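You operate a simulated robot arm through the tools that you are given. There is no shell and no other tool. Be economical: measure what you need, move in short steps, check, and stop when the job is done.

You run a simulated robot arm. Do the job below in one go: nothing can be reset, and whatever is moved stays where it is left.

## Task
Bring the 2 litres in the tank up to 15 per cent with salt.
Fine: go by the plate, stir it in, put the scoop back and shut the lid.
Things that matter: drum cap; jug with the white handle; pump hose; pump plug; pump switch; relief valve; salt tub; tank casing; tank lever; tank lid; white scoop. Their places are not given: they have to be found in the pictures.

It is judged by the outcome, as a careful person would: the job done as asked, and still so three seconds after it is handed in. It fails if anything else is knocked over, pushed out of place, dropped, spilled or broken. A push-on lid holds only when it is set on centred and level and pressed home; a screw cap is set on level and turned clockwise until tight.

## Robot
A 7-joint arm with a two-finger parallel gripper, fixed in place. Base frame: the origin is at the foot of the arm, x ahead of it, y to its left, z up; the work surface is at about z = 660. Units: mm, rad, N and s.
With the tool pointing down near the work surface it reaches from about 260 to 760 mm from the base axis. Its first joint turns from -2.897 to 2.897 rad. Payload 3.91 kg.
The TCP is the grasp point between the finger pads, 30 mm short of the fingertips. In the tool frame z runs along the fingers and y along their closing line. Largest opening 110 mm; finger width 20, thickness 10; the body of the gripper, 48 by 112 mm, starts 55 mm behind the TCP.
Orientation is that of the tool frame in the base frame, as [roll, pitch, yaw] about the fixed x, y, z axes, in that order (R = Rz(yaw) Ry(pitch) Rx(roll)). With the fingers straight down and closing along the base's y, the tool's x points along the base's -x, its y along +y and its z along -z.

## Interface
- The arm moves only by the tool servo_tool. Its argument "rows" is a list of rows, each an object of numbers (a shift or turn left out is 0, a gripper value left out holds the last): "rx", "ry", "rz": the turn, a rotation vector about the base's x, y, z in rad; "tx", "ty", "tz": the shift along the base's x, y, z in mm; "grip": the gripper command, from -1 (fully open) to 1 (shut), values between in proportion. In form: [{"rx": .., "ry": .., "rz": .., "tx": .., "ty": .., "tz": .., "grip": ..}, ...]. A call has 1 to 8 rows; each row shifts and turns the commanded pose from where the row before left it. Rows are played at 5 a second. More than 50 mm and 0.15 rad between two rows, or a gripper value outside its range, and nothing of the call is played. A pose out of reach is approached as far as the arm can. The call stops where the force on the tool passes 70 N (or 10 N more than at its start, if that is more) or the arm is blocked; 0.2 s more then pass. The fingers move at their own pace (about 153 mm/s each) and stop on an object; they squeeze with about 34 N. The grip force told is the motor's: it shows also when the fingers shut on nothing. Time passes only in rows, and 0.2 s behind the last, so rows that do not move let the fingers close. It gives the time, the measured TCP pose, the force on the tool (base axes), the opening and the grip force at its end, in the units of the frame above (readings bear some noise), with the torque about the TCP (base axes, N m) and any sound that the robot's microphone picked up, and new pictures: "pictures" is both (left out), scene, wrist or none.
- Cameras (640 x 400 px; columns grow to the right, rows downward): "scene" is fixed at [220, -499.9, 1685.8]; the picture's right is [0.89, -0.45, 0.00], its down [-0.33, -0.66, -0.67] and it looks along [0.30, 0.60, -0.74] (base axes); focal length 223 px, centre (320, 200). "wrist" rides on the gripper at [77, 7, -115] in the tool frame; the picture's right is [-0.09, 1.00, 0.00], its down [-0.80, -0.07, -0.59] and it looks along [-0.59, -0.05, 0.80] (tool axes); focal length 270 px, centre (320, 200).
- slide_trunk(by): slides the trunk up (or, below 0, down) by that many mm; the arm rides with it, the base frame stays. It gives what a move gives, with no picture.
- probe_pixels(camera, pixels): for up to 12 pixels [column, row] of the newest picture of that camera ("zoom" is the newest enlarged one), the place [x, y, z] in the base frame of the surface seen there, good to about 3 mm. The clock stands still meanwhile.
- inspect(camera, box): a new picture of the part [left, top, right, bottom] of that camera's present view, enlarged. The clock stands still meanwhile.
- finish_job(): hands the job in; it is judged then, once.

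Work in short steps. Measure before you move; look again where a grasp or a placing could have gone wrong, and mend it. You have 80 turns and 200 pictures in all, those below and enlarged ones among them. Open the gripper and draw the arm clear of the work before you hand the job in, unless the task says otherwise; then end with one line.

The tools are called after "Request:" by a JSON object that holds its "api" and its "payload". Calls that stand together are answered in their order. servo_tool: Moves the arm, as the interface text tells. Its arguments: {"type":"object","properties":{"rows":{"type":"array","items":{"type":"object","properties":{"rx":{"type":"number"},"ry":{"type":"number"},"rz":{"type":"number"},"tx":{"type":"number"},"ty":{"type":"number"},"tz":{"type":"number"},"grip":{"type":"number"}}}},"pictures":{"type":"string","enum":["both","scene","wrist","none"]}},"required":["rows"]} The other tools are called the same way: slide_trunk (by) slides the trunk up or down; probe_pixels (camera, pixels) gives the place of the surface under pixels of a picture; inspect (camera, box) takes an enlarged picture of a part of a camera's view; finish_job () hands the job in.

At the start:

```text
t: 0.0
eef_pos: [383.7, 151.2, 1399.8]
ee_rot: [-3.141, 0.001, -3.141]
wrist_force: [0.1, -0.8, -0.2]
wrist_torque: [-0.04, -0.02, -0.03]
width: 110.0
grip_force: 0.1
trunk travel left (down, up): [-575.0, 35.0]
```

scene: 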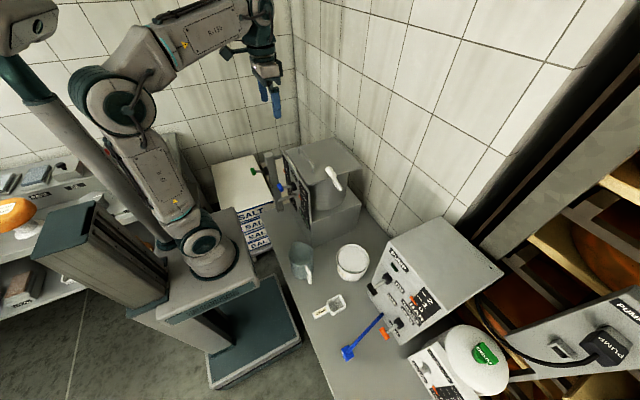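
wrist: 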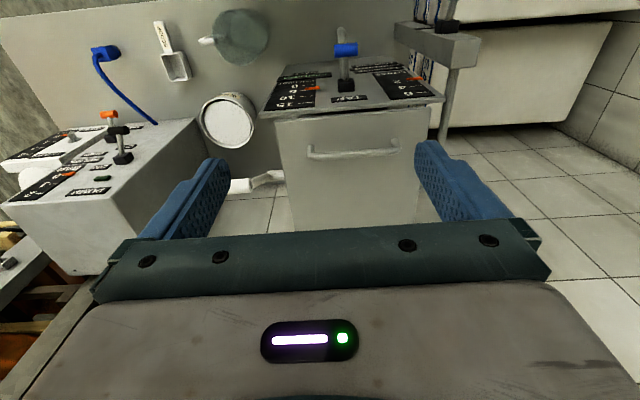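

The scene shows the tank around (320,175), the salt tub at (352,260), the scoop at (330,306) and the pump box at (430,280). I'll enlarge these to read the plates.

Request:
{"api": "inspect", "payload": {"camera": "scene", "box": [240, 120, 400, 220]}}

Request:
{"api": "inspect", "payload": {"camera": "scene", "box": [270, 220, 430, 370]}}

Request:
{"api": "inspect", "payload": {"camera": "wrist", "box": [130, 0, 450, 200]}}

Request:
{"api": "inspect", "payload": {"camera": "scene", "box": [360, 220, 640, 400]}}

```text
4.00 times, centred on (320, 170) of scene
```

zoom: 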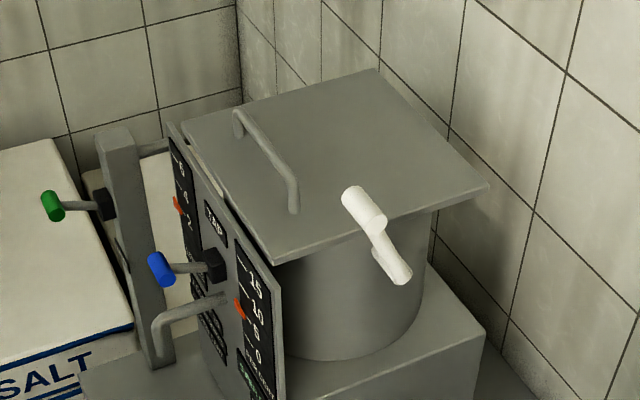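

```text
2.67 times, centred on (350, 295) of scene
```

zoom: 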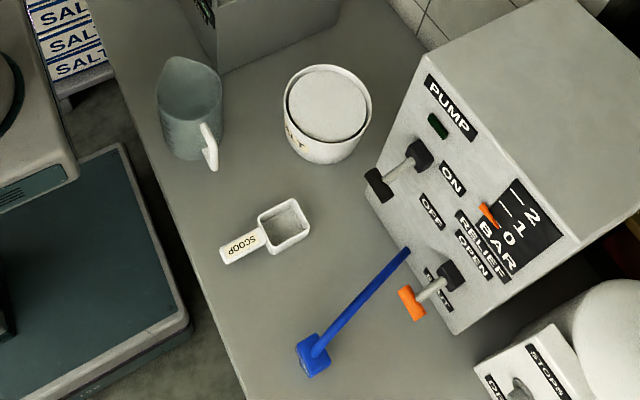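

```text
2.00 times, centred on (290, 100) of wrist
```

zoom: 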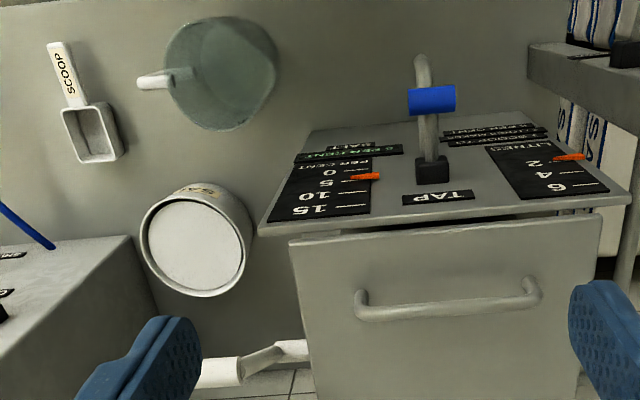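

```text
2.22 times, centred on (500, 310) of scene
```

zoom: 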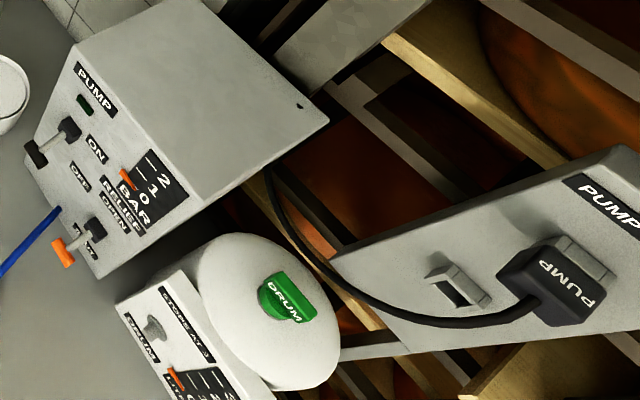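

The small plate text sits at wrist about (378,68) and (305,75). I'll zoom in further on both.

Request:
{"api": "inspect", "payload": {"camera": "wrist", "box": [340, 55, 420, 105]}}

Request:
{"api": "inspect", "payload": {"camera": "wrist", "box": [265, 60, 345, 110]}}

Request:
{"api": "inspect", "payload": {"camera": "scene", "box": [276, 150, 326, 220]}}

Request:
{"api": "probe_pixels", "payload": {"camera": "scene", "pixels": [[333, 136], [285, 151], [361, 166], [308, 184], [310, 165], [300, 149], [314, 172], [328, 168], [336, 178], [341, 186], [282, 186], [330, 215]]}}

Request:
{"api": "probe_pixels", "payload": {"camera": "scene", "pixels": [[352, 258], [352, 245], [340, 265], [365, 265], [350, 276], [362, 250], [330, 313], [341, 301], [320, 315], [349, 352], [372, 320], [302, 260]]}}

```text
8.00 times, centred on (380, 80) of wrist
```

zoom: 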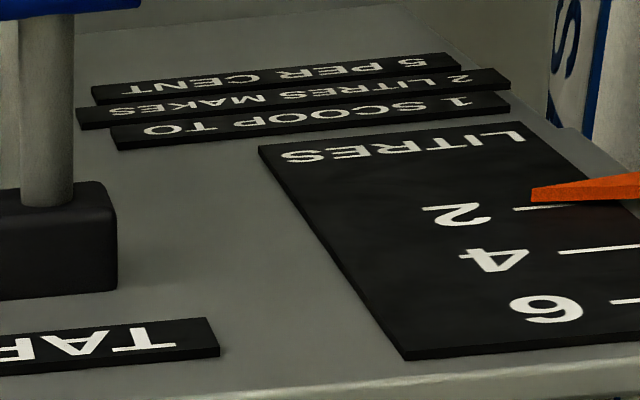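

```text
8.00 times, centred on (305, 85) of wrist
```

zoom: 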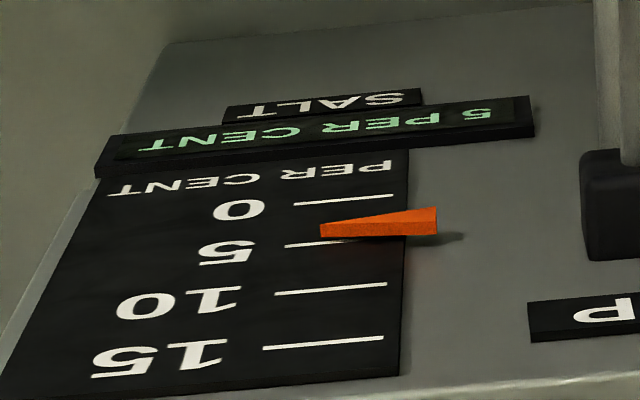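

```text
5.71 times, centred on (301, 185) of scene
```

zoom: 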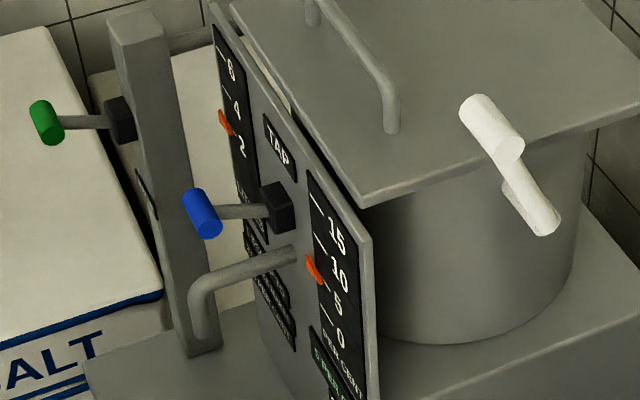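

```text
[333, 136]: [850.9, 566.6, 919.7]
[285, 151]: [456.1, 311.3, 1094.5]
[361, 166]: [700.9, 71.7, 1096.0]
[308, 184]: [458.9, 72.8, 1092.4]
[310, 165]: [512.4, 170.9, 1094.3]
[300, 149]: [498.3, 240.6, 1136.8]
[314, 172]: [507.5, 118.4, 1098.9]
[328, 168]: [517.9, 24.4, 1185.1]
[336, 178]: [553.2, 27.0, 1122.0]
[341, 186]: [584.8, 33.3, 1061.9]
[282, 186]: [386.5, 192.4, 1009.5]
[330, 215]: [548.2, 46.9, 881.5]
```

```text
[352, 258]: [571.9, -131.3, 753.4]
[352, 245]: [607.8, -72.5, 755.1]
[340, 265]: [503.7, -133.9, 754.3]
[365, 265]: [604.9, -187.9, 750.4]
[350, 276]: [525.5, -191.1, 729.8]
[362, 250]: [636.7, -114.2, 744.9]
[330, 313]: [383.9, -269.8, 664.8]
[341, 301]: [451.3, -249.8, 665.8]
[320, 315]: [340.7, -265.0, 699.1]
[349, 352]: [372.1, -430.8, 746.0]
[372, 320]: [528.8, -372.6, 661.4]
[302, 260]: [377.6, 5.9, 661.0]
```

The plate says 1 scoop to 2 litres makes 5 per cent, and the readout already shows 5, so two more scoops are needed. Next I'll look closely at the white lever, the lid and the scoop.

Request:
{"api": "inspect", "payload": {"camera": "wrist", "box": [140, 10, 220, 90]}}

Request:
{"api": "inspect", "payload": {"camera": "wrist", "box": [190, 80, 310, 200]}}

Request:
{"api": "inspect", "payload": {"camera": "scene", "box": [235, 140, 295, 215]}}

Request:
{"api": "probe_pixels", "payload": {"camera": "wrist", "pixels": [[158, 25], [164, 50], [175, 66], [163, 56], [185, 53], [188, 78], [168, 81], [176, 60], [229, 122], [203, 118], [228, 94], [229, 146]]}}

Request:
{"api": "probe_pixels", "payload": {"camera": "wrist", "pixels": [[310, 155], [393, 147], [278, 122], [428, 107], [350, 145], [235, 185], [265, 178], [280, 173], [346, 50], [346, 85], [434, 38], [345, 30]]}}

```text
5.00 times, centred on (180, 50) of wrist
```

zoom: 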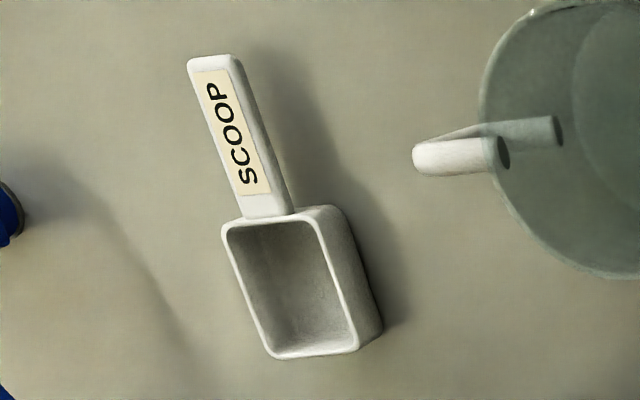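

```text
3.33 times, centred on (250, 140) of wrist
```

zoom: 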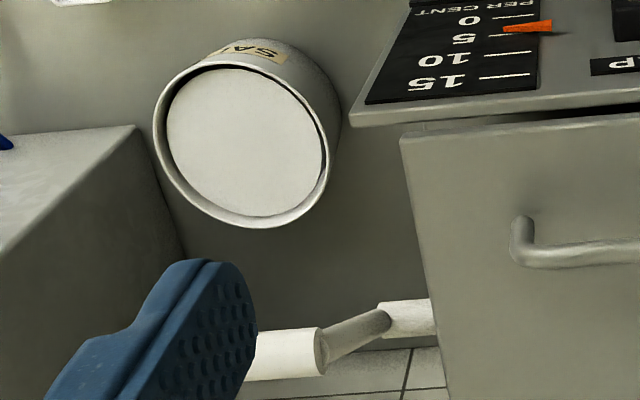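

```text
5.33 times, centred on (265, 178) of scene
```

zoom: 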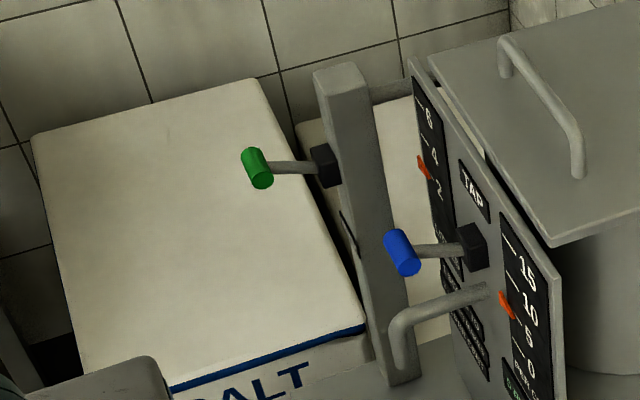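

```text
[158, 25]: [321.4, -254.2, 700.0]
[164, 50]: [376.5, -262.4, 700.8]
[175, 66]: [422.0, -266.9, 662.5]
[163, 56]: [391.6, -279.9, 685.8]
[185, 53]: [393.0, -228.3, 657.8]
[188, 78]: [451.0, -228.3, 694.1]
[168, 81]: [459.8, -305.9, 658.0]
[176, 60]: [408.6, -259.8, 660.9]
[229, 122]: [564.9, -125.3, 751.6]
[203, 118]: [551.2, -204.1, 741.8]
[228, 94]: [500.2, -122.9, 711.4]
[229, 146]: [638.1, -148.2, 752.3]
```

```text
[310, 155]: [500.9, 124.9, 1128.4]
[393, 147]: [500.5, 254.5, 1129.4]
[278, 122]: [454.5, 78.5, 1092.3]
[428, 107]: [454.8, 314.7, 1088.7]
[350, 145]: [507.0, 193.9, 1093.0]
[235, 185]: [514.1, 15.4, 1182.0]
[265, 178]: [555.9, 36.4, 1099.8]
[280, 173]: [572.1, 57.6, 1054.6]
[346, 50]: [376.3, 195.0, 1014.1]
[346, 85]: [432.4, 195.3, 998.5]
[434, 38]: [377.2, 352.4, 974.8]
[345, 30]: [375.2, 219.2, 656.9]
```

The white piece looks like a crank with its hub on the tank's -y side near (572,58,1054). I'll move the wrist camera over for a closer look at the side, the hinge and the green lever.

Request:
{"api": "servo_tool", "payload": {"rows": [{"tx": -20, "ty": -45}, {"tx": -20, "ty": -45}, {"ty": -48, "tx": 0}, {"ty": -48}, {"ty": -30, "tz": -35}, {"tz": -48}, {"tz": -40}], "pictures": "both"}}

Request:
{"api": "inspect", "payload": {"camera": "scene", "box": [260, 185, 300, 215]}}

```text
t: 1.6
eef_pos: [343.5, -63.8, 1277.0]
ee_rot: [-3.141, 0.0, 3.14]
wrist_force: [0.1, 0.4, -0.3]
wrist_torque: [0.02, -0.02, -0.02]
width: 110.1
grip_force: 0.1
trunk travel left (down, up): [-575.0, 35.0]
```

scene: 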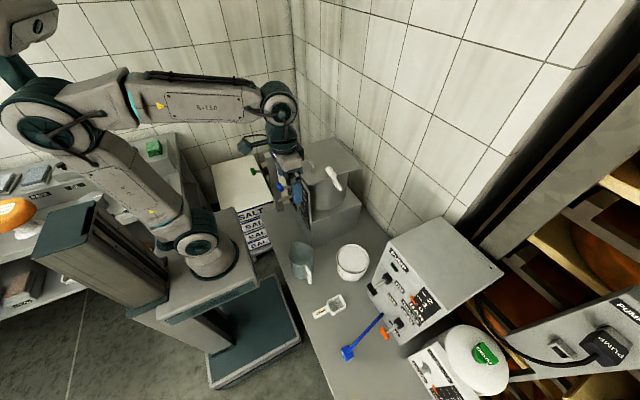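
wrist: 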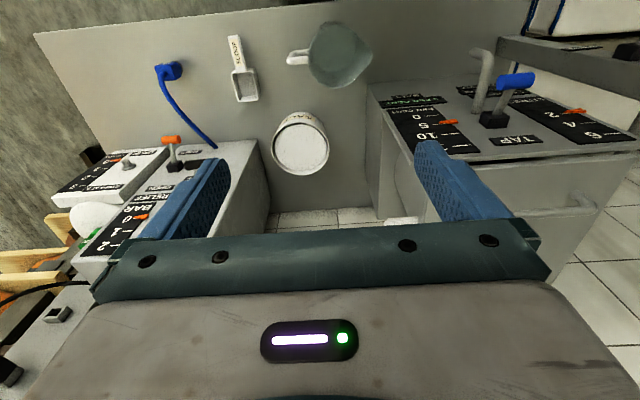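

```text
13.33 times, centred on (280, 200) of scene
```

zoom: 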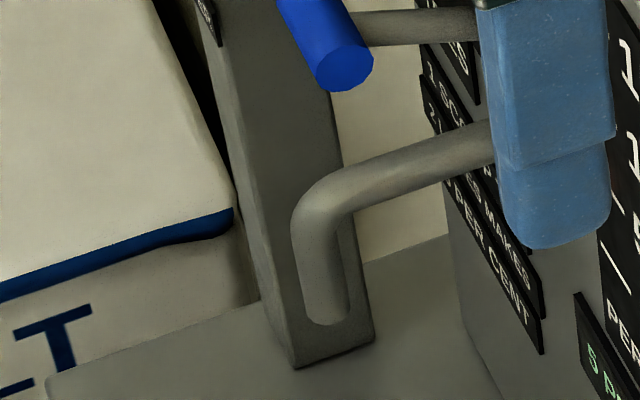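

The gripper hides the crank side, so I'll pitch the tool up by about 0.6 rad and yaw it left so the camera looks more level at the tank.

Request:
{"api": "servo_tool", "payload": {"rows": [{"ry": -0.14, "tx": -20, "ty": -20}, {"ry": -0.14, "tx": -20, "ty": -20}, {"ry": -0.14, "ty": -20}, {"ry": -0.14}, {"rz": 0.14}, {"rz": 0.14}, {"rz": 0.14}], "pictures": "wrist"}}

```text
t: 3.2
eef_pos: [303.0, -126.4, 1277.2]
ee_rot: [-3.141, 0.561, -2.72]
wrist_force: [0.2, 1.2, -0.7]
wrist_torque: [0.01, 0.01, 0.0]
width: 109.8
grip_force: 0.0
trunk travel left (down, up): [-575.0, 35.0]
```

wrist: 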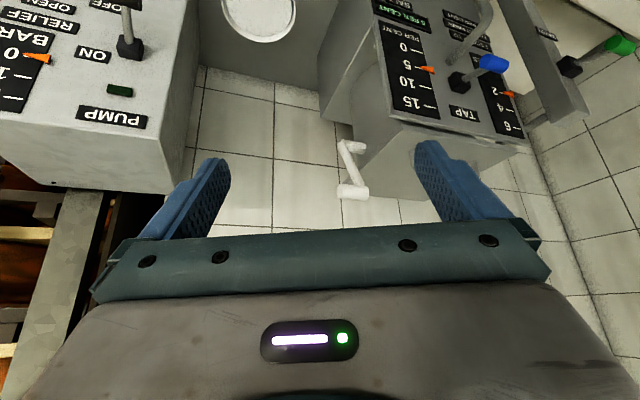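

Request:
{"api": "inspect", "payload": {"camera": "wrist", "box": [310, 90, 470, 210]}}

Request:
{"api": "inspect", "payload": {"camera": "wrist", "box": [500, 0, 640, 90]}}

Request:
{"api": "probe_pixels", "payload": {"camera": "wrist", "pixels": [[346, 192], [360, 193], [355, 175], [350, 162], [347, 152], [360, 146], [430, 195], [375, 140], [405, 178], [350, 100], [415, 185], [260, 0]]}}

```text
3.33 times, centred on (390, 150) of wrist
```

zoom: 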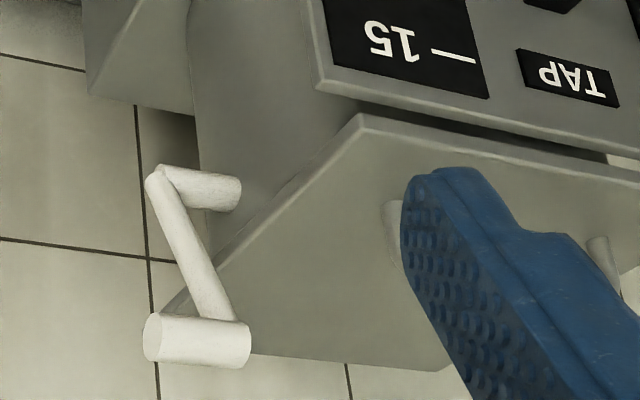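

```text
4.44 times, centred on (570, 45) of wrist
```

zoom: 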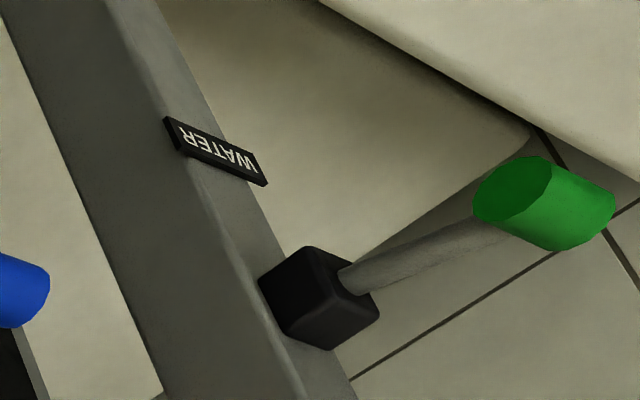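

```text
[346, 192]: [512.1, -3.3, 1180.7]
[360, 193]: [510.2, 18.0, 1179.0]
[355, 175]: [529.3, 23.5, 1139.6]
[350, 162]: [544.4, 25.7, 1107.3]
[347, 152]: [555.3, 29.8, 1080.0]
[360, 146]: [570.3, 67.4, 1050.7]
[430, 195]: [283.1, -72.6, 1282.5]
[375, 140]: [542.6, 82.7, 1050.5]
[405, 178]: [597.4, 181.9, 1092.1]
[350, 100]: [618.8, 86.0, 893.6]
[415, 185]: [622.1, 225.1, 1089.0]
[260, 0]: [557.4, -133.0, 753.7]
```

The white crank's hub is at about (572,60,1055), its grip is at (518,8,1175), and the green lever is marked WATER, so it stays untouched. The lid handle bar runs along y at (500, 125–255, 1130), so I'll level the tool and yaw it 90° to grasp the bar.

Request:
{"api": "servo_tool", "payload": {"rows": [{"rz": -0.14, "tz": 15}, {"rz": -0.14, "tz": 15, "ry": 0}, {"rz": -0.14}, {"ry": 0.14, "ty": 30}, {"ry": 0.14, "ty": 45}, {"ry": 0.14, "ty": 45}, {"ry": 0.141, "ty": 45}, {"rz": 0.14, "ty": 45}], "pictures": "none"}}

Request:
{"api": "servo_tool", "payload": {"rows": [{"rz": 0.148, "tx": 20, "ty": 25}, {"rz": 0.148, "tx": 20, "ty": 25}, {"rz": 0.148, "tx": 20, "ty": 20}, {"rz": 0.148, "tx": 20, "ty": 20}, {"rz": 0.148, "tx": 20}, {"rz": 0.148, "tx": 20}, {"rz": 0.148, "tx": 20}, {"rz": 0.148, "tx": 20}], "pictures": "none"}}

Request:
{"api": "servo_tool", "payload": {"rows": [{"rz": 0.148, "tx": 20}, {"rz": 0.1}, {}], "pictures": "both"}}

```text
t: 5.0
eef_pos: [302.2, 87.6, 1307.3]
ee_rot: [3.14, -0.002, -3.003]
wrist_force: [0.7, -0.4, -0.9]
wrist_torque: [-0.02, 0.0, 0.01]
width: 109.9
grip_force: 0.1
trunk travel left (down, up): [-575.0, 35.0]
```

```text
t: 6.8
eef_pos: [464.0, 175.8, 1306.7]
ee_rot: [-3.141, -0.001, -1.817]
wrist_force: [0.1, 0.3, -0.3]
wrist_torque: [0.0, 0.03, 0.01]
width: 110.1
grip_force: 0.1
trunk travel left (down, up): [-575.0, 35.0]
```

```text
t: 7.6
eef_pos: [483.6, 175.3, 1307.6]
ee_rot: [-3.14, -0.002, -1.57]
wrist_force: [0.4, -0.4, 0.7]
wrist_torque: [-0.02, 0.0, 0.0]
width: 110.1
grip_force: 0.0
trunk travel left (down, up): [-575.0, 35.0]
```

scene: 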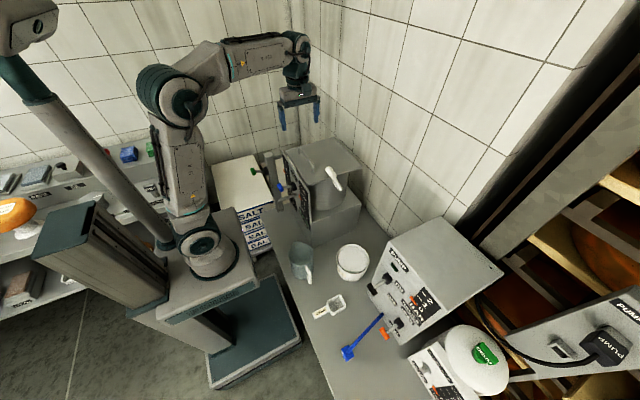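
wrist: 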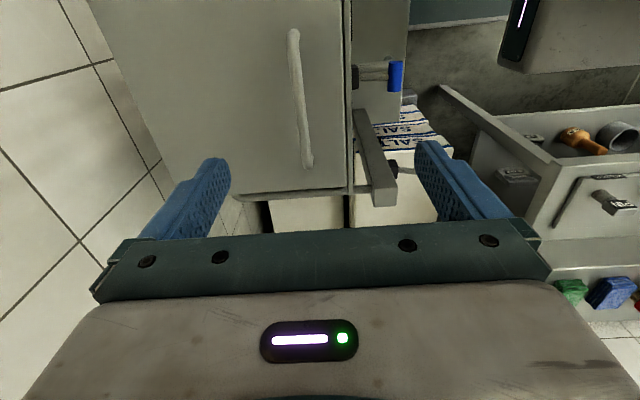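

Yaw 90° works. I'll probe the bar and the lid edges in the wrist view.

Request:
{"api": "probe_pixels", "payload": {"camera": "wrist", "pixels": [[294, 60], [299, 100], [305, 150], [293, 32], [308, 164], [93, 5], [178, 180], [345, 185], [345, 30], [240, 100], [60, 60], [200, 190]]}}

```text
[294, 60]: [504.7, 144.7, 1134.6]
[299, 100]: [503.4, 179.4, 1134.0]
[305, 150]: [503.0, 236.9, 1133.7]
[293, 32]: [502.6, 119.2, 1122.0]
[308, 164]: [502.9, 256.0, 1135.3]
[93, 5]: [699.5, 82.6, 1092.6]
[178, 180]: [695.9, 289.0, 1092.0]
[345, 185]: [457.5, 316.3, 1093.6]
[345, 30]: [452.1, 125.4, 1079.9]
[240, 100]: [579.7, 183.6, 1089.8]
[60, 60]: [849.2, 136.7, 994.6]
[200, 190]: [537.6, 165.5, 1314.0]
```

The bar centre is at x=503, z≈1128. I'll part-close the gripper to about 50 mm and descend on it at y=188.

Request:
{"api": "servo_tool", "payload": {"rows": [{"tx": 19.5, "ty": 13, "grip": 0.1}, {"tz": -45}, {"tz": -45}, {"tz": -45}, {"tz": -30}, {"tz": -13}, {}], "pictures": "wrist"}}

```text
t: 9.2
eef_pos: [504.1, 188.1, 1128.6]
ee_rot: [3.141, -0.001, -1.569]
wrist_force: [0.4, 0.4, 0.2]
wrist_torque: [0.02, 0.0, -0.01]
width: 49.4
grip_force: 0.0
trunk travel left (down, up): [-575.0, 35.0]
```

wrist: 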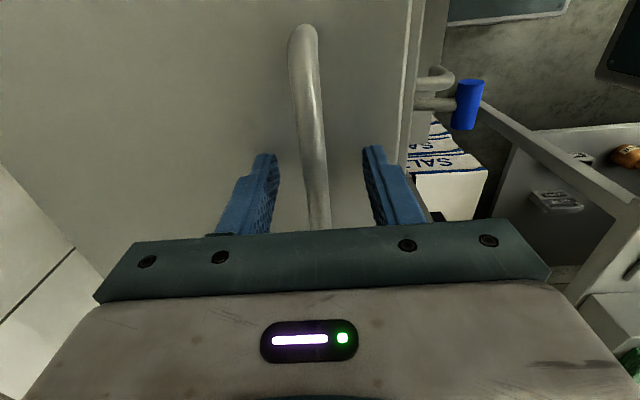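

The bar is between the fingers, so I'll close and lift a few millimetres to test how it moves.

Request:
{"api": "servo_tool", "payload": {"rows": [{"grip": 1}, {}, {"tz": 8}, {"tz": 8}, {}], "pictures": "both"}}

```text
t: 10.4
eef_pos: [508.0, 187.4, 1144.4]
ee_rot: [-3.141, -0.003, -1.57]
wrist_force: [28.6, 1.4, -7.1]
wrist_torque: [-0.06, -0.06, -0.04]
width: 11.5
grip_force: 44.8
trunk travel left (down, up): [-575.0, 35.0]
```

scene: 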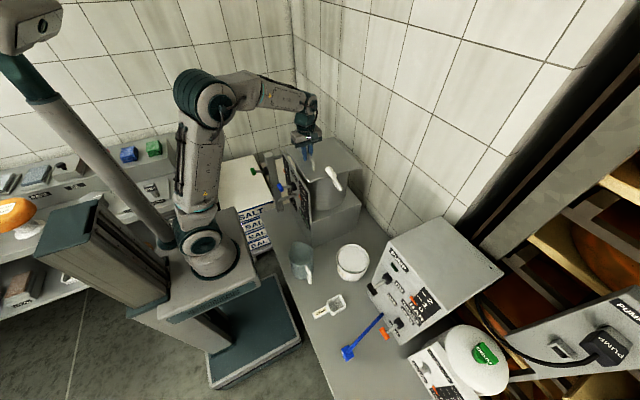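
wrist: 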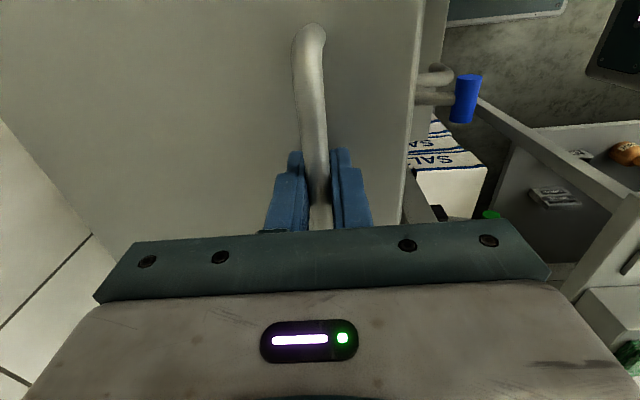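

The TCP was drawn +x as it rose, so the lid is hinged at the rear near (703,1090). I'll follow that arc in stages.

Request:
{"api": "servo_tool", "payload": {"rows": [{"tx": 11, "tz": 22.5}, {"tx": 9.5, "tz": 18.5}, {"tx": 9.6, "tz": 17.4}, {"tx": 12.5, "tz": 16.2}, {"tx": 13.4, "tz": 15.2}, {}], "pictures": "scene"}}

```text
t: 11.8
eef_pos: [559.3, 187.8, 1234.0]
ee_rot: [3.141, -0.002, -1.572]
wrist_force: [3.1, -2.8, -4.9]
wrist_torque: [-0.37, 0.1, -0.3]
width: 11.5
grip_force: 44.7
trunk travel left (down, up): [-575.0, 35.0]
```

scene: 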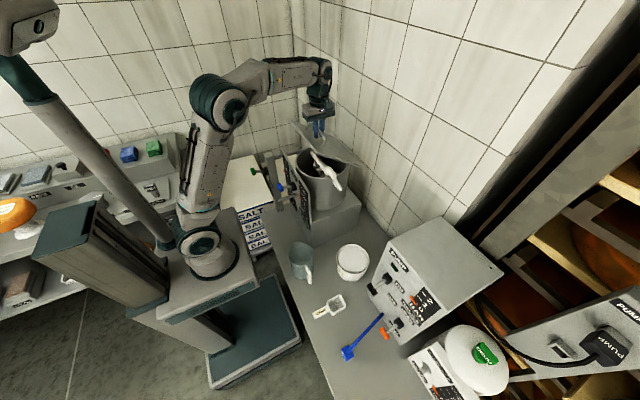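

Forces are small and the lid is following the arc. I'll continue to about 1.2 rad.

Request:
{"api": "servo_tool", "payload": {"rows": [{"tx": 15.3, "tz": 13.7}, {"tx": 16.3, "tz": 12}, {"tx": 17.5, "tz": 10.2}, {"tx": 18.4, "tz": 8.6}, {"tx": 19.2, "tz": 6.7}, {"tx": 19.8, "tz": 4.7}, {}], "pictures": "scene"}}

```text
t: 13.4
eef_pos: [664.8, 185.5, 1290.9]
ee_rot: [-3.141, -0.002, -1.568]
wrist_force: [-0.5, -2.4, 6.0]
wrist_torque: [-0.05, -0.02, -0.49]
width: 11.7
grip_force: 45.3
trunk travel left (down, up): [-575.0, 35.0]
```

scene: 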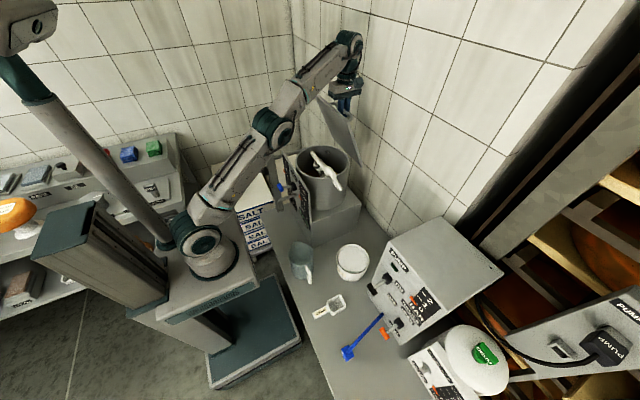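

Continuing to about 1.5 rad.

Request:
{"api": "servo_tool", "payload": {"rows": [{"tx": 20.2, "tz": 2.6}, {"tx": 20.2, "tz": 0.7}, {"tx": 20, "tz": -1.3}, {"tx": 14, "tz": -2}, {}], "pictures": "both"}}

```text
t: 14.6
eef_pos: [665.2, 186.4, 1289.8]
ee_rot: [-3.138, -0.001, -1.568]
wrist_force: [-6.2, 4.1, 30.1]
wrist_torque: [0.08, 0.0, -0.38]
width: 11.9
grip_force: 45.1
out of reach, approached as far as the arm can: row 1, 2, 3, 4
trunk travel left (down, up): [-575.0, 35.0]
```

scene: 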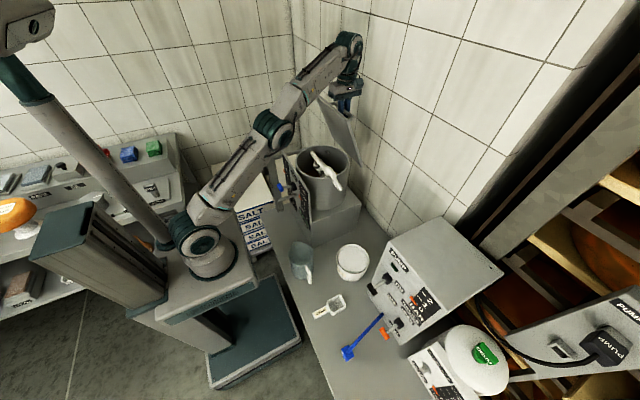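
wrist: 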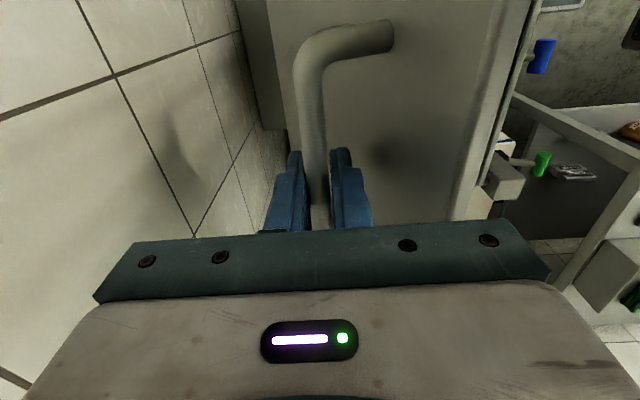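

At x≈665 the arm is out of reach with the lid at about 69°. I'll open the fingers a little while keeping the bar caged, to see whether the lid stays up by itself.

Request:
{"api": "servo_tool", "payload": {"rows": [{"grip": 0.8}, {"grip": 0.6}, {"grip": 0.3}, {}, {}], "pictures": "both"}}

```text
t: 15.8
eef_pos: [670.6, 186.1, 1285.3]
ee_rot: [3.138, -0.002, -1.57]
wrist_force: [0.4, 0.7, -0.1]
wrist_torque: [-0.02, -0.02, 0.02]
width: 38.5
grip_force: 0.0
trunk travel left (down, up): [-575.0, 35.0]
```

scene: 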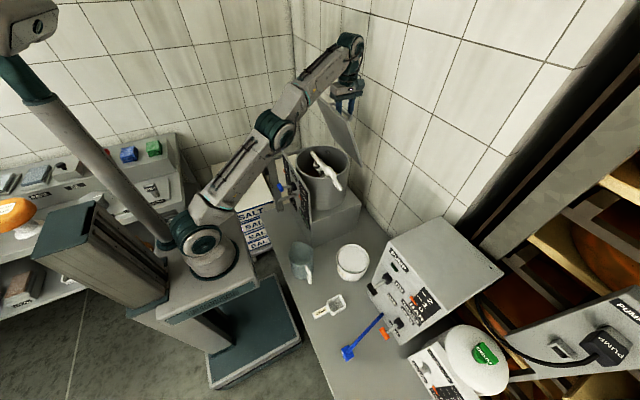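
wrist: 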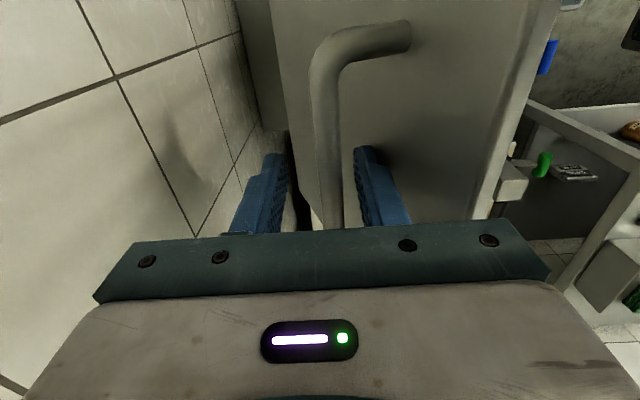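

The lid holds itself by hinge friction at about 69°, which leaves room at the front. I'll raise the trunk to draw the fingers up off the bar.

Request:
{"api": "slide_trunk", "payload": {"by": 34}}

Request:
{"api": "servo_tool", "payload": {"rows": [{"tz": 10}, {}], "pictures": "both"}}

```text
t: 16.6
eef_pos: [669.1, 187.2, 1320.5]
ee_rot: [3.141, -0.001, -1.57]
wrist_force: [0.4, -0.2, 0.0]
wrist_torque: [0.0, 0.0, -0.03]
width: 38.2
grip_force: 0.0
trunk travel left (down, up): [-609.0, 1.0]
```

```text
t: 17.2
eef_pos: [664.8, 185.5, 1327.7]
ee_rot: [-3.14, -0.003, -1.571]
wrist_force: [0.0, -0.1, -0.1]
wrist_torque: [-0.01, 0.01, -0.02]
width: 38.3
grip_force: 0.0
out of reach, approached as far as the arm can: row 1
trunk travel left (down, up): [-609.0, 1.0]
```

scene: 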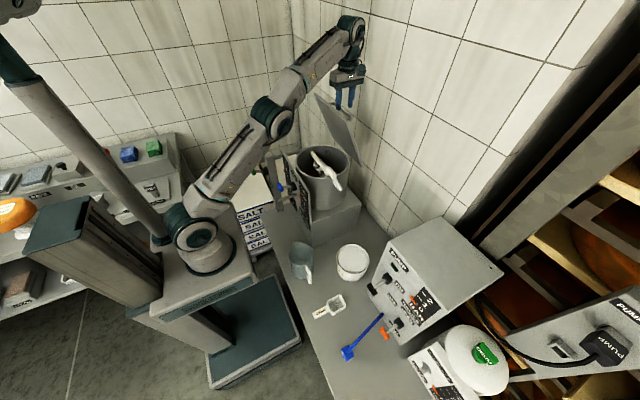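
wrist: 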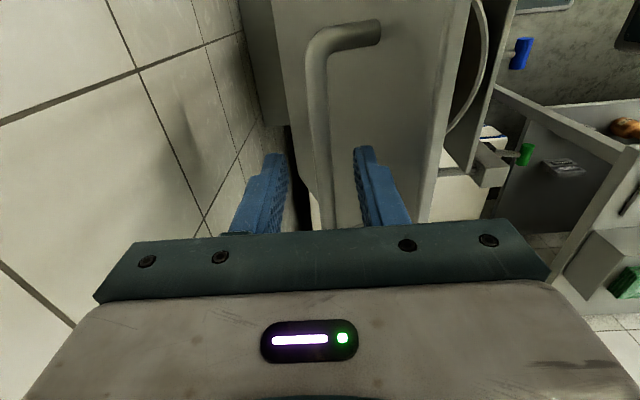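

I'll probe the bar and the lid edge to confirm the tips have cleared them.

Request:
{"api": "probe_pixels", "payload": {"camera": "wrist", "pixels": [[317, 100], [318, 160], [322, 210], [440, 150], [460, 50], [375, 165], [270, 165]]}}

Request:
{"api": "inspect", "payload": {"camera": "scene", "box": [260, 60, 400, 220]}}

```text
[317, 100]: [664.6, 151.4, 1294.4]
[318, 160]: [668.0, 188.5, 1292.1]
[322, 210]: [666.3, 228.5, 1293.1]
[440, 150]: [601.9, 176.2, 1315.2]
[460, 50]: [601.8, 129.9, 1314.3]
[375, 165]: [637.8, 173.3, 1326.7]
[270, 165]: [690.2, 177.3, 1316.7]
```

```text
2.50 times, centred on (330, 140) of scene
```

zoom: 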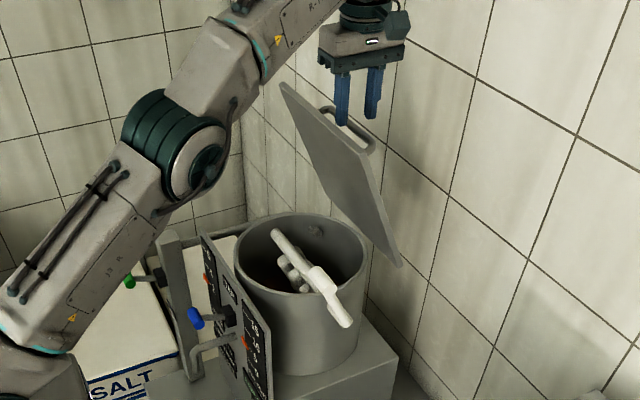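

The tips are about 5 mm above the bar, but the lid edge at (602, 1315) blocks a straight retreat in -x. I'll close the fingers and slide out in -y while rising.

Request:
{"api": "servo_tool", "payload": {"rows": [{"grip": 0.8, "ty": -15, "tz": 3}, {"ty": -30, "tz": 5}, {"ty": -40, "tz": 8}, {"ty": -45, "tz": 8}, {"ty": -45, "tz": 5}, {"tx": -45}, {"tx": -45}], "pictures": "both"}}

```text
t: 18.8
eef_pos: [573.9, 10.8, 1357.2]
ee_rot: [-3.138, -0.001, -1.569]
wrist_force: [-0.6, -0.1, -0.2]
wrist_torque: [0.01, -0.05, 0.0]
width: 11.2
grip_force: 0.0
trunk travel left (down, up): [-609.0, 1.0]
```

scene: 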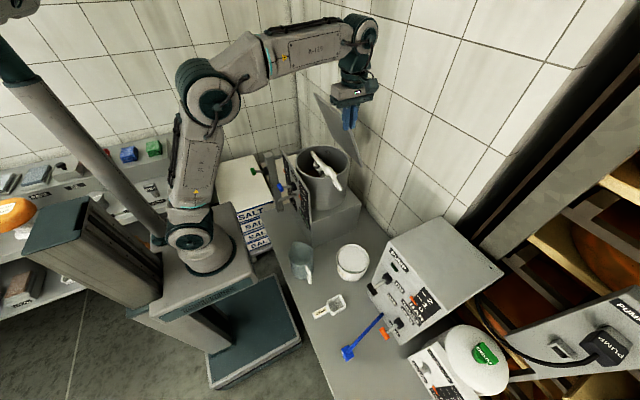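
wrist: 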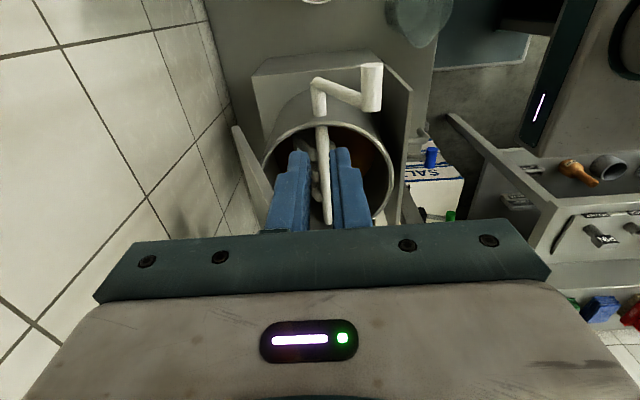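

Now the crank is clear: it turns a shaft across the tank with paddles inside. I'll measure the rim, the shaft and the grip.

Request:
{"api": "inspect", "payload": {"camera": "wrist", "box": [220, 40, 460, 240]}}

Request:
{"api": "probe_pixels", "payload": {"camera": "wrist", "pixels": [[371, 85], [372, 66], [371, 104], [345, 92], [320, 82], [320, 108], [322, 130], [325, 190], [267, 170], [330, 121], [393, 185], [378, 150]]}}

```text
2.00 times, centred on (340, 140) of wrist
```

zoom: 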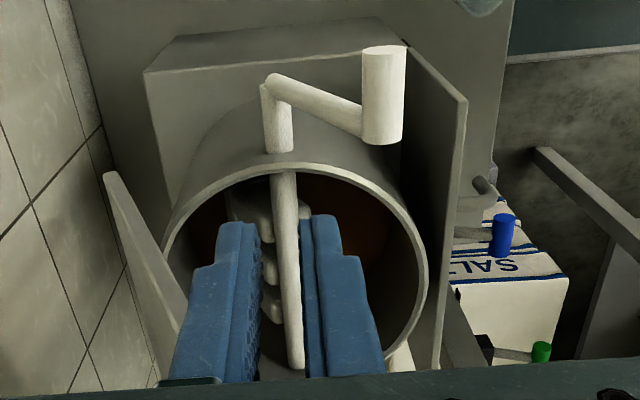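

```text
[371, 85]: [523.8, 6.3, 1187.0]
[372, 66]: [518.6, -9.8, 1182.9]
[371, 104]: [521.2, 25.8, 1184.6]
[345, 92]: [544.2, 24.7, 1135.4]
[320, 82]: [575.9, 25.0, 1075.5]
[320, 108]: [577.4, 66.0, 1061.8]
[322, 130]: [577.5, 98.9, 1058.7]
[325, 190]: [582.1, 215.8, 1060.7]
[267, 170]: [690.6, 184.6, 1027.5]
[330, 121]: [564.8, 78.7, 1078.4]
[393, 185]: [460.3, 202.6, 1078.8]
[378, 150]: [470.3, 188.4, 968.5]
```

Tank centre is about (580,192), rim 1080, hub (578,1052), with the crank grip at (521,8,1178). Next I'll retreat, undo the yaw and move above the scoop.

Request:
{"api": "servo_tool", "payload": {"rows": [{"tx": -40, "ty": -30, "rz": -0.148}, {"tx": -40, "ty": -30, "rz": -0.148}, {"tx": -40, "ty": -30, "rz": -0.148}, {"tx": -40, "ty": -30, "rz": -0.148}, {"tx": -30, "ty": -35, "rz": -0.148}, {"tx": -30, "ty": -35, "rz": -0.148}, {"tx": -20, "ty": -40, "rz": -0.148}, {"ty": -40, "rz": -0.148}], "pictures": "none"}}

Request:
{"api": "servo_tool", "payload": {"rows": [{"rz": -0.148, "tz": -30}, {"rz": -0.148, "tz": -30}, {"rz": -0.09, "tz": -40}], "pictures": "none"}}

Request:
{"api": "slide_trunk", "payload": {"by": -360}}

Request:
{"api": "servo_tool", "payload": {"rows": [{"grip": -0.3}], "pictures": "both"}}

```text
t: 20.6
eef_pos: [337.6, -260.5, 1356.6]
ee_rot: [3.141, -0.002, -2.759]
wrist_force: [-0.1, -0.9, 0.0]
wrist_torque: [0.03, 0.01, 0.0]
width: 11.2
grip_force: 0.1
trunk travel left (down, up): [-609.0, 1.0]
```

```text
t: 21.4
eef_pos: [336.1, -261.3, 1256.0]
ee_rot: [3.141, -0.003, -3.141]
wrist_force: [0.1, -0.6, -0.2]
wrist_torque: [-0.01, 0.03, 0.01]
width: 11.5
grip_force: 0.0
trunk travel left (down, up): [-609.0, 1.0]
```

```text
t: 24.9
eef_pos: [334.5, -261.0, 898.4]
ee_rot: [3.141, 0.0, -3.14]
wrist_force: [0.3, -0.7, -0.2]
wrist_torque: [0.0, 0.01, 0.0]
width: 10.9
grip_force: 0.1
trunk travel left (down, up): [-249.0, 361.0]
```

```text
t: 25.3
eef_pos: [336.0, -259.0, 897.6]
ee_rot: [-3.141, -0.002, -3.14]
wrist_force: [0.8, 0.4, 0.1]
wrist_torque: [0.0, -0.06, 0.01]
width: 71.4
grip_force: 0.0
trunk travel left (down, up): [-249.0, 361.0]
```

scene: 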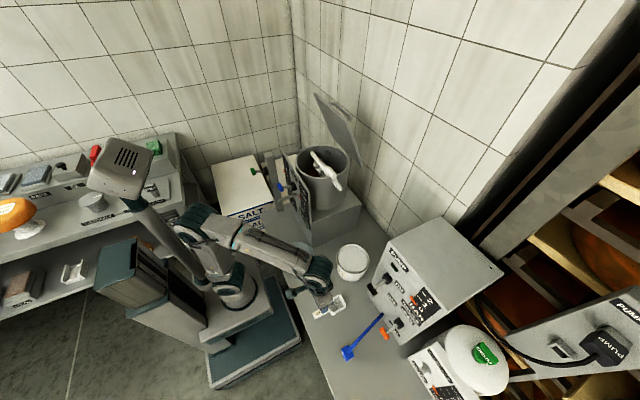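
wrist: 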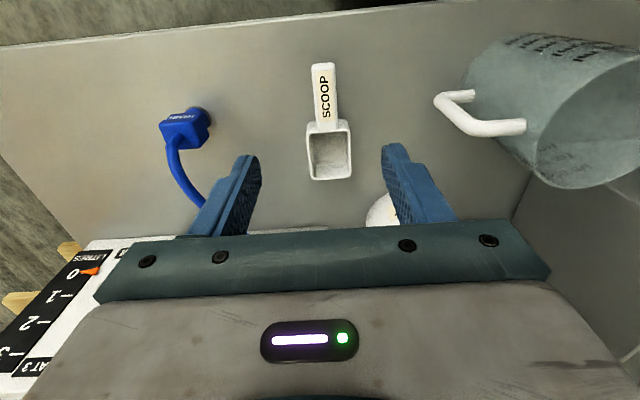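

Request:
{"api": "inspect", "payload": {"camera": "wrist", "box": [280, 50, 380, 190]}}

Request:
{"api": "probe_pixels", "payload": {"camera": "wrist", "pixels": [[323, 66], [325, 85], [326, 105], [327, 116], [309, 124], [347, 123], [311, 177], [350, 176], [331, 155], [318, 90], [334, 90], [328, 135]]}}

```text
2.86 times, centred on (330, 120) of wrist
```

zoom: 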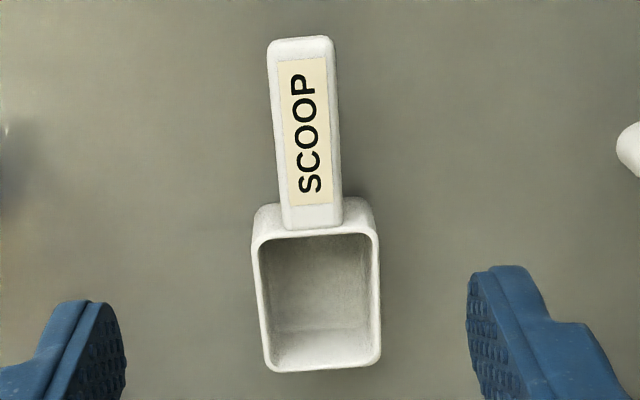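

```text
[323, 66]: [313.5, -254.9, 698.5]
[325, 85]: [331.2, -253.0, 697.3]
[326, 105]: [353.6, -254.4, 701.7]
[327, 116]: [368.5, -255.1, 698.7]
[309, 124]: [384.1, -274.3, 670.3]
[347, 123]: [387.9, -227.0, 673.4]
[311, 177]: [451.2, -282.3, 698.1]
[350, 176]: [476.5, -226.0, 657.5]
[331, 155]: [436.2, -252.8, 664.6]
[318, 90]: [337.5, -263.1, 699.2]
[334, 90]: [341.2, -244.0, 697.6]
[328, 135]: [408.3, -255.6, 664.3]
```

The scoop lies along +x: handle x 312–385 at y=-254, top z≈699, and the cup centred near (422,-255). I'll pitch the tool forward 0.6 rad and descend onto the handle's rear.

Request:
{"api": "servo_tool", "payload": {"rows": [{"ry": -0.15, "ty": 5, "grip": 0.1}, {"ry": -0.15}, {"ry": -0.15}, {"ry": -0.15}, {"tz": -45}, {"tz": -45}, {"tz": -45}, {"tz": -35}], "pictures": "wrist"}}

```text
t: 27.1
eef_pos: [334.9, -254.6, 728.3]
ee_rot: [-3.139, 0.6, -3.14]
wrist_force: [-0.7, 0.0, 0.6]
wrist_torque: [0.01, 0.01, -0.01]
width: 49.4
grip_force: 0.1
trunk travel left (down, up): [-249.0, 361.0]
```

wrist: 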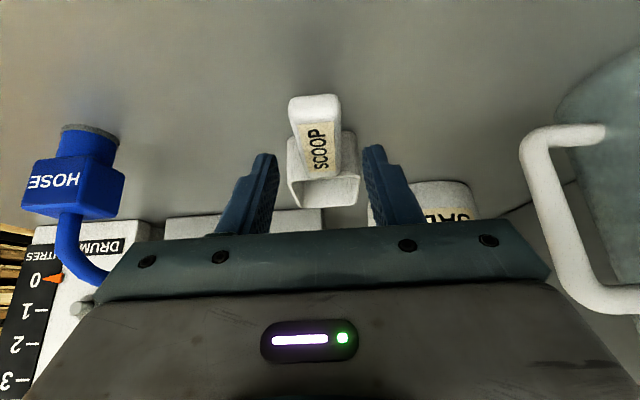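

The handle is centred between the fingers. I'll go down 33 mm, close and check.

Request:
{"api": "servo_tool", "payload": {"rows": [{"tz": -20}, {"tz": -13}, {}, {"grip": 1}, {}, {}], "pictures": "wrist"}}

```text
t: 28.5
eef_pos: [335.0, -254.8, 693.9]
ee_rot: [3.141, 0.598, -3.14]
wrist_force: [-0.1, 0.3, -0.7]
wrist_torque: [-0.01, 0.05, 0.0]
width: 25.2
grip_force: 33.8
trunk travel left (down, up): [-249.0, 361.0]
```

wrist: 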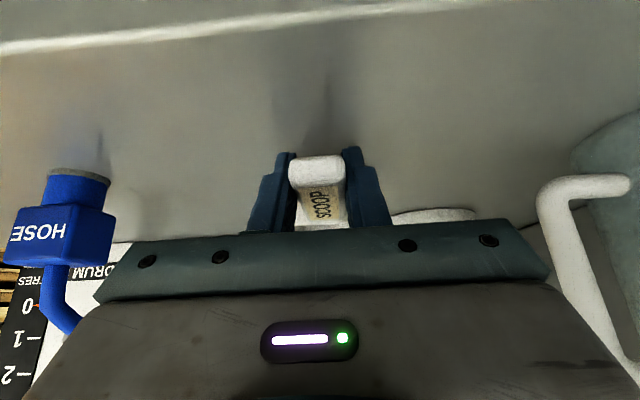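

The handle is gripped at 25 mm. I'll lift straight up and check the hold.

Request:
{"api": "servo_tool", "payload": {"rows": [{"tz": 15}, {"tz": 35}, {"tz": 45}, {"tz": 45}, {"tz": 20}, {}], "pictures": "both"}}

Request:
{"api": "inspect", "payload": {"camera": "scene", "box": [270, 220, 430, 340]}}

Request:
{"api": "probe_pixels", "payload": {"camera": "scene", "pixels": [[352, 249], [352, 258], [343, 258], [361, 258], [352, 264], [352, 243], [337, 259], [367, 259], [352, 270], [345, 247], [340, 250], [364, 268]]}}

```text
t: 29.9
eef_pos: [334.7, -254.6, 853.7]
ee_rot: [-3.14, 0.597, -3.14]
wrist_force: [-0.4, -0.3, -0.9]
wrist_torque: [0.01, 0.02, 0.0]
width: 24.9
grip_force: 33.7
trunk travel left (down, up): [-249.0, 361.0]
```

scene: 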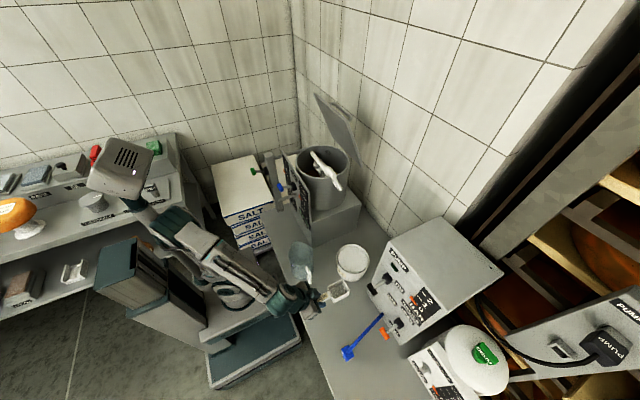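
wrist: 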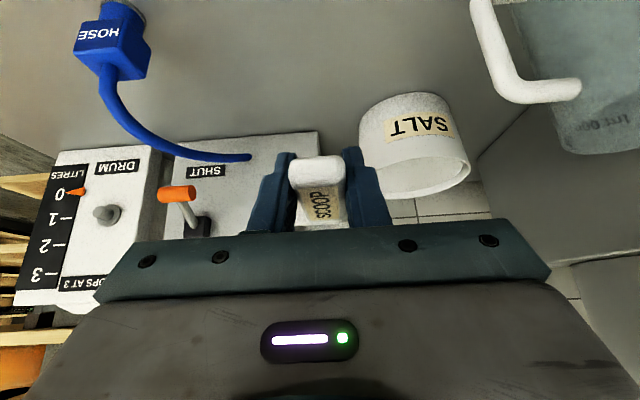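

```text
3.33 times, centred on (350, 280) of scene
```

zoom: 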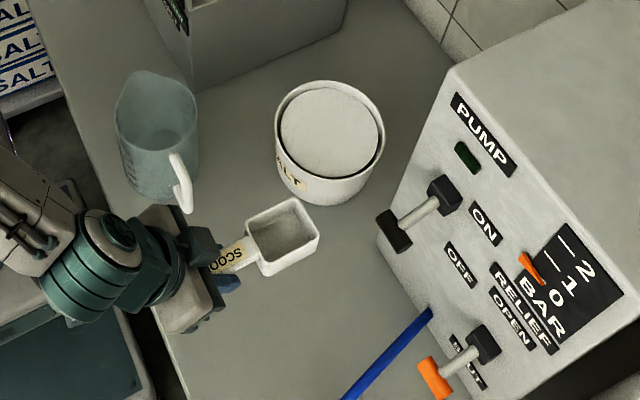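

```text
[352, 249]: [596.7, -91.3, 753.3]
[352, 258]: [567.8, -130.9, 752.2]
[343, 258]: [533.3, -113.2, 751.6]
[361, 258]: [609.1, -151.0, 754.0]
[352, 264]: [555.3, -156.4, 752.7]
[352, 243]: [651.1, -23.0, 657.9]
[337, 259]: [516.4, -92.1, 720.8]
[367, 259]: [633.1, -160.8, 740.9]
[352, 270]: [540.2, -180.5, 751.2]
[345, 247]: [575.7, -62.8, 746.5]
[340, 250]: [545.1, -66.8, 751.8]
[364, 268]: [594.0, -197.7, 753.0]
```

The salt surface is at z≈752, and the tub is centred near (571,-132) with radius about 70. I'll carry the scoop to its rear edge, tilting the nose down 0.6 rad at z=880.

Request:
{"api": "servo_tool", "payload": {"rows": [{"tz": 26, "tx": 30}, {"tx": 45, "ty": 10}, {"tx": 40, "ty": 25}, {"tx": 25, "ty": 35}, {"tx": 20, "ty": 35, "ry": 0.15}, {"ry": 0.15, "ty": 17.6}, {"ry": 0.15}, {"ry": 0.15}], "pictures": "both"}}

Request:
{"api": "inspect", "payload": {"camera": "scene", "box": [290, 210, 410, 300]}}

```text
t: 31.7
eef_pos: [495.2, -133.6, 879.4]
ee_rot: [3.141, -0.004, 3.141]
wrist_force: [0.3, -0.1, -0.6]
wrist_torque: [0.01, 0.0, 0.01]
width: 25.0
grip_force: 34.2
trunk travel left (down, up): [-249.0, 361.0]
```

scene: 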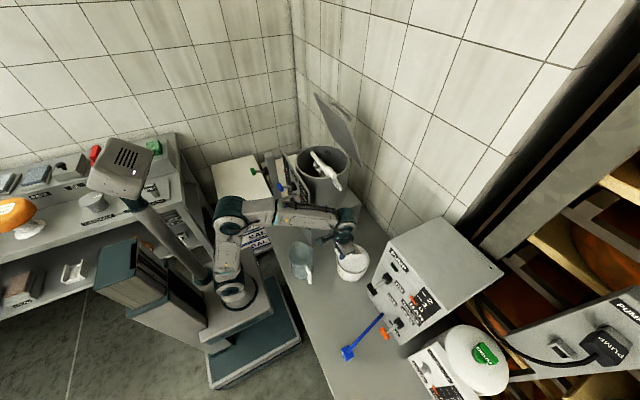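
wrist: 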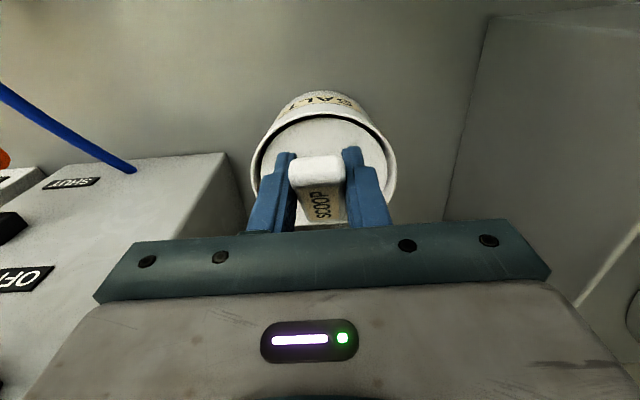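

```text
4.44 times, centred on (350, 255) of scene
```

zoom: 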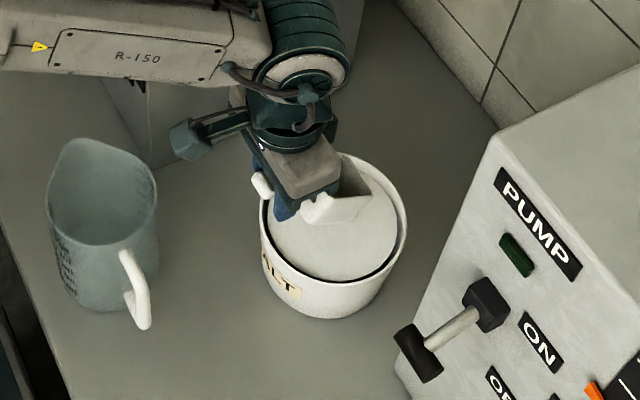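

I'll probe the tub rim in the wrist view to centre the dip precisely.

Request:
{"api": "probe_pixels", "payload": {"camera": "wrist", "pixels": [[254, 170], [394, 165], [318, 113], [264, 140], [376, 130], [318, 125], [318, 140], [275, 150], [365, 145], [395, 180]]}}

```text
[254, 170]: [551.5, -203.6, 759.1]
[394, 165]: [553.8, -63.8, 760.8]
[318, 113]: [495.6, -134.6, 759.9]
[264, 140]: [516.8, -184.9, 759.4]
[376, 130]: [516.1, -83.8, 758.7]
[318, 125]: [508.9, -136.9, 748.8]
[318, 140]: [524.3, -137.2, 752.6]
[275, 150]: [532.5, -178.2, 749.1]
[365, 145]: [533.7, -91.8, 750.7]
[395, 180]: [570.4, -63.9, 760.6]
```

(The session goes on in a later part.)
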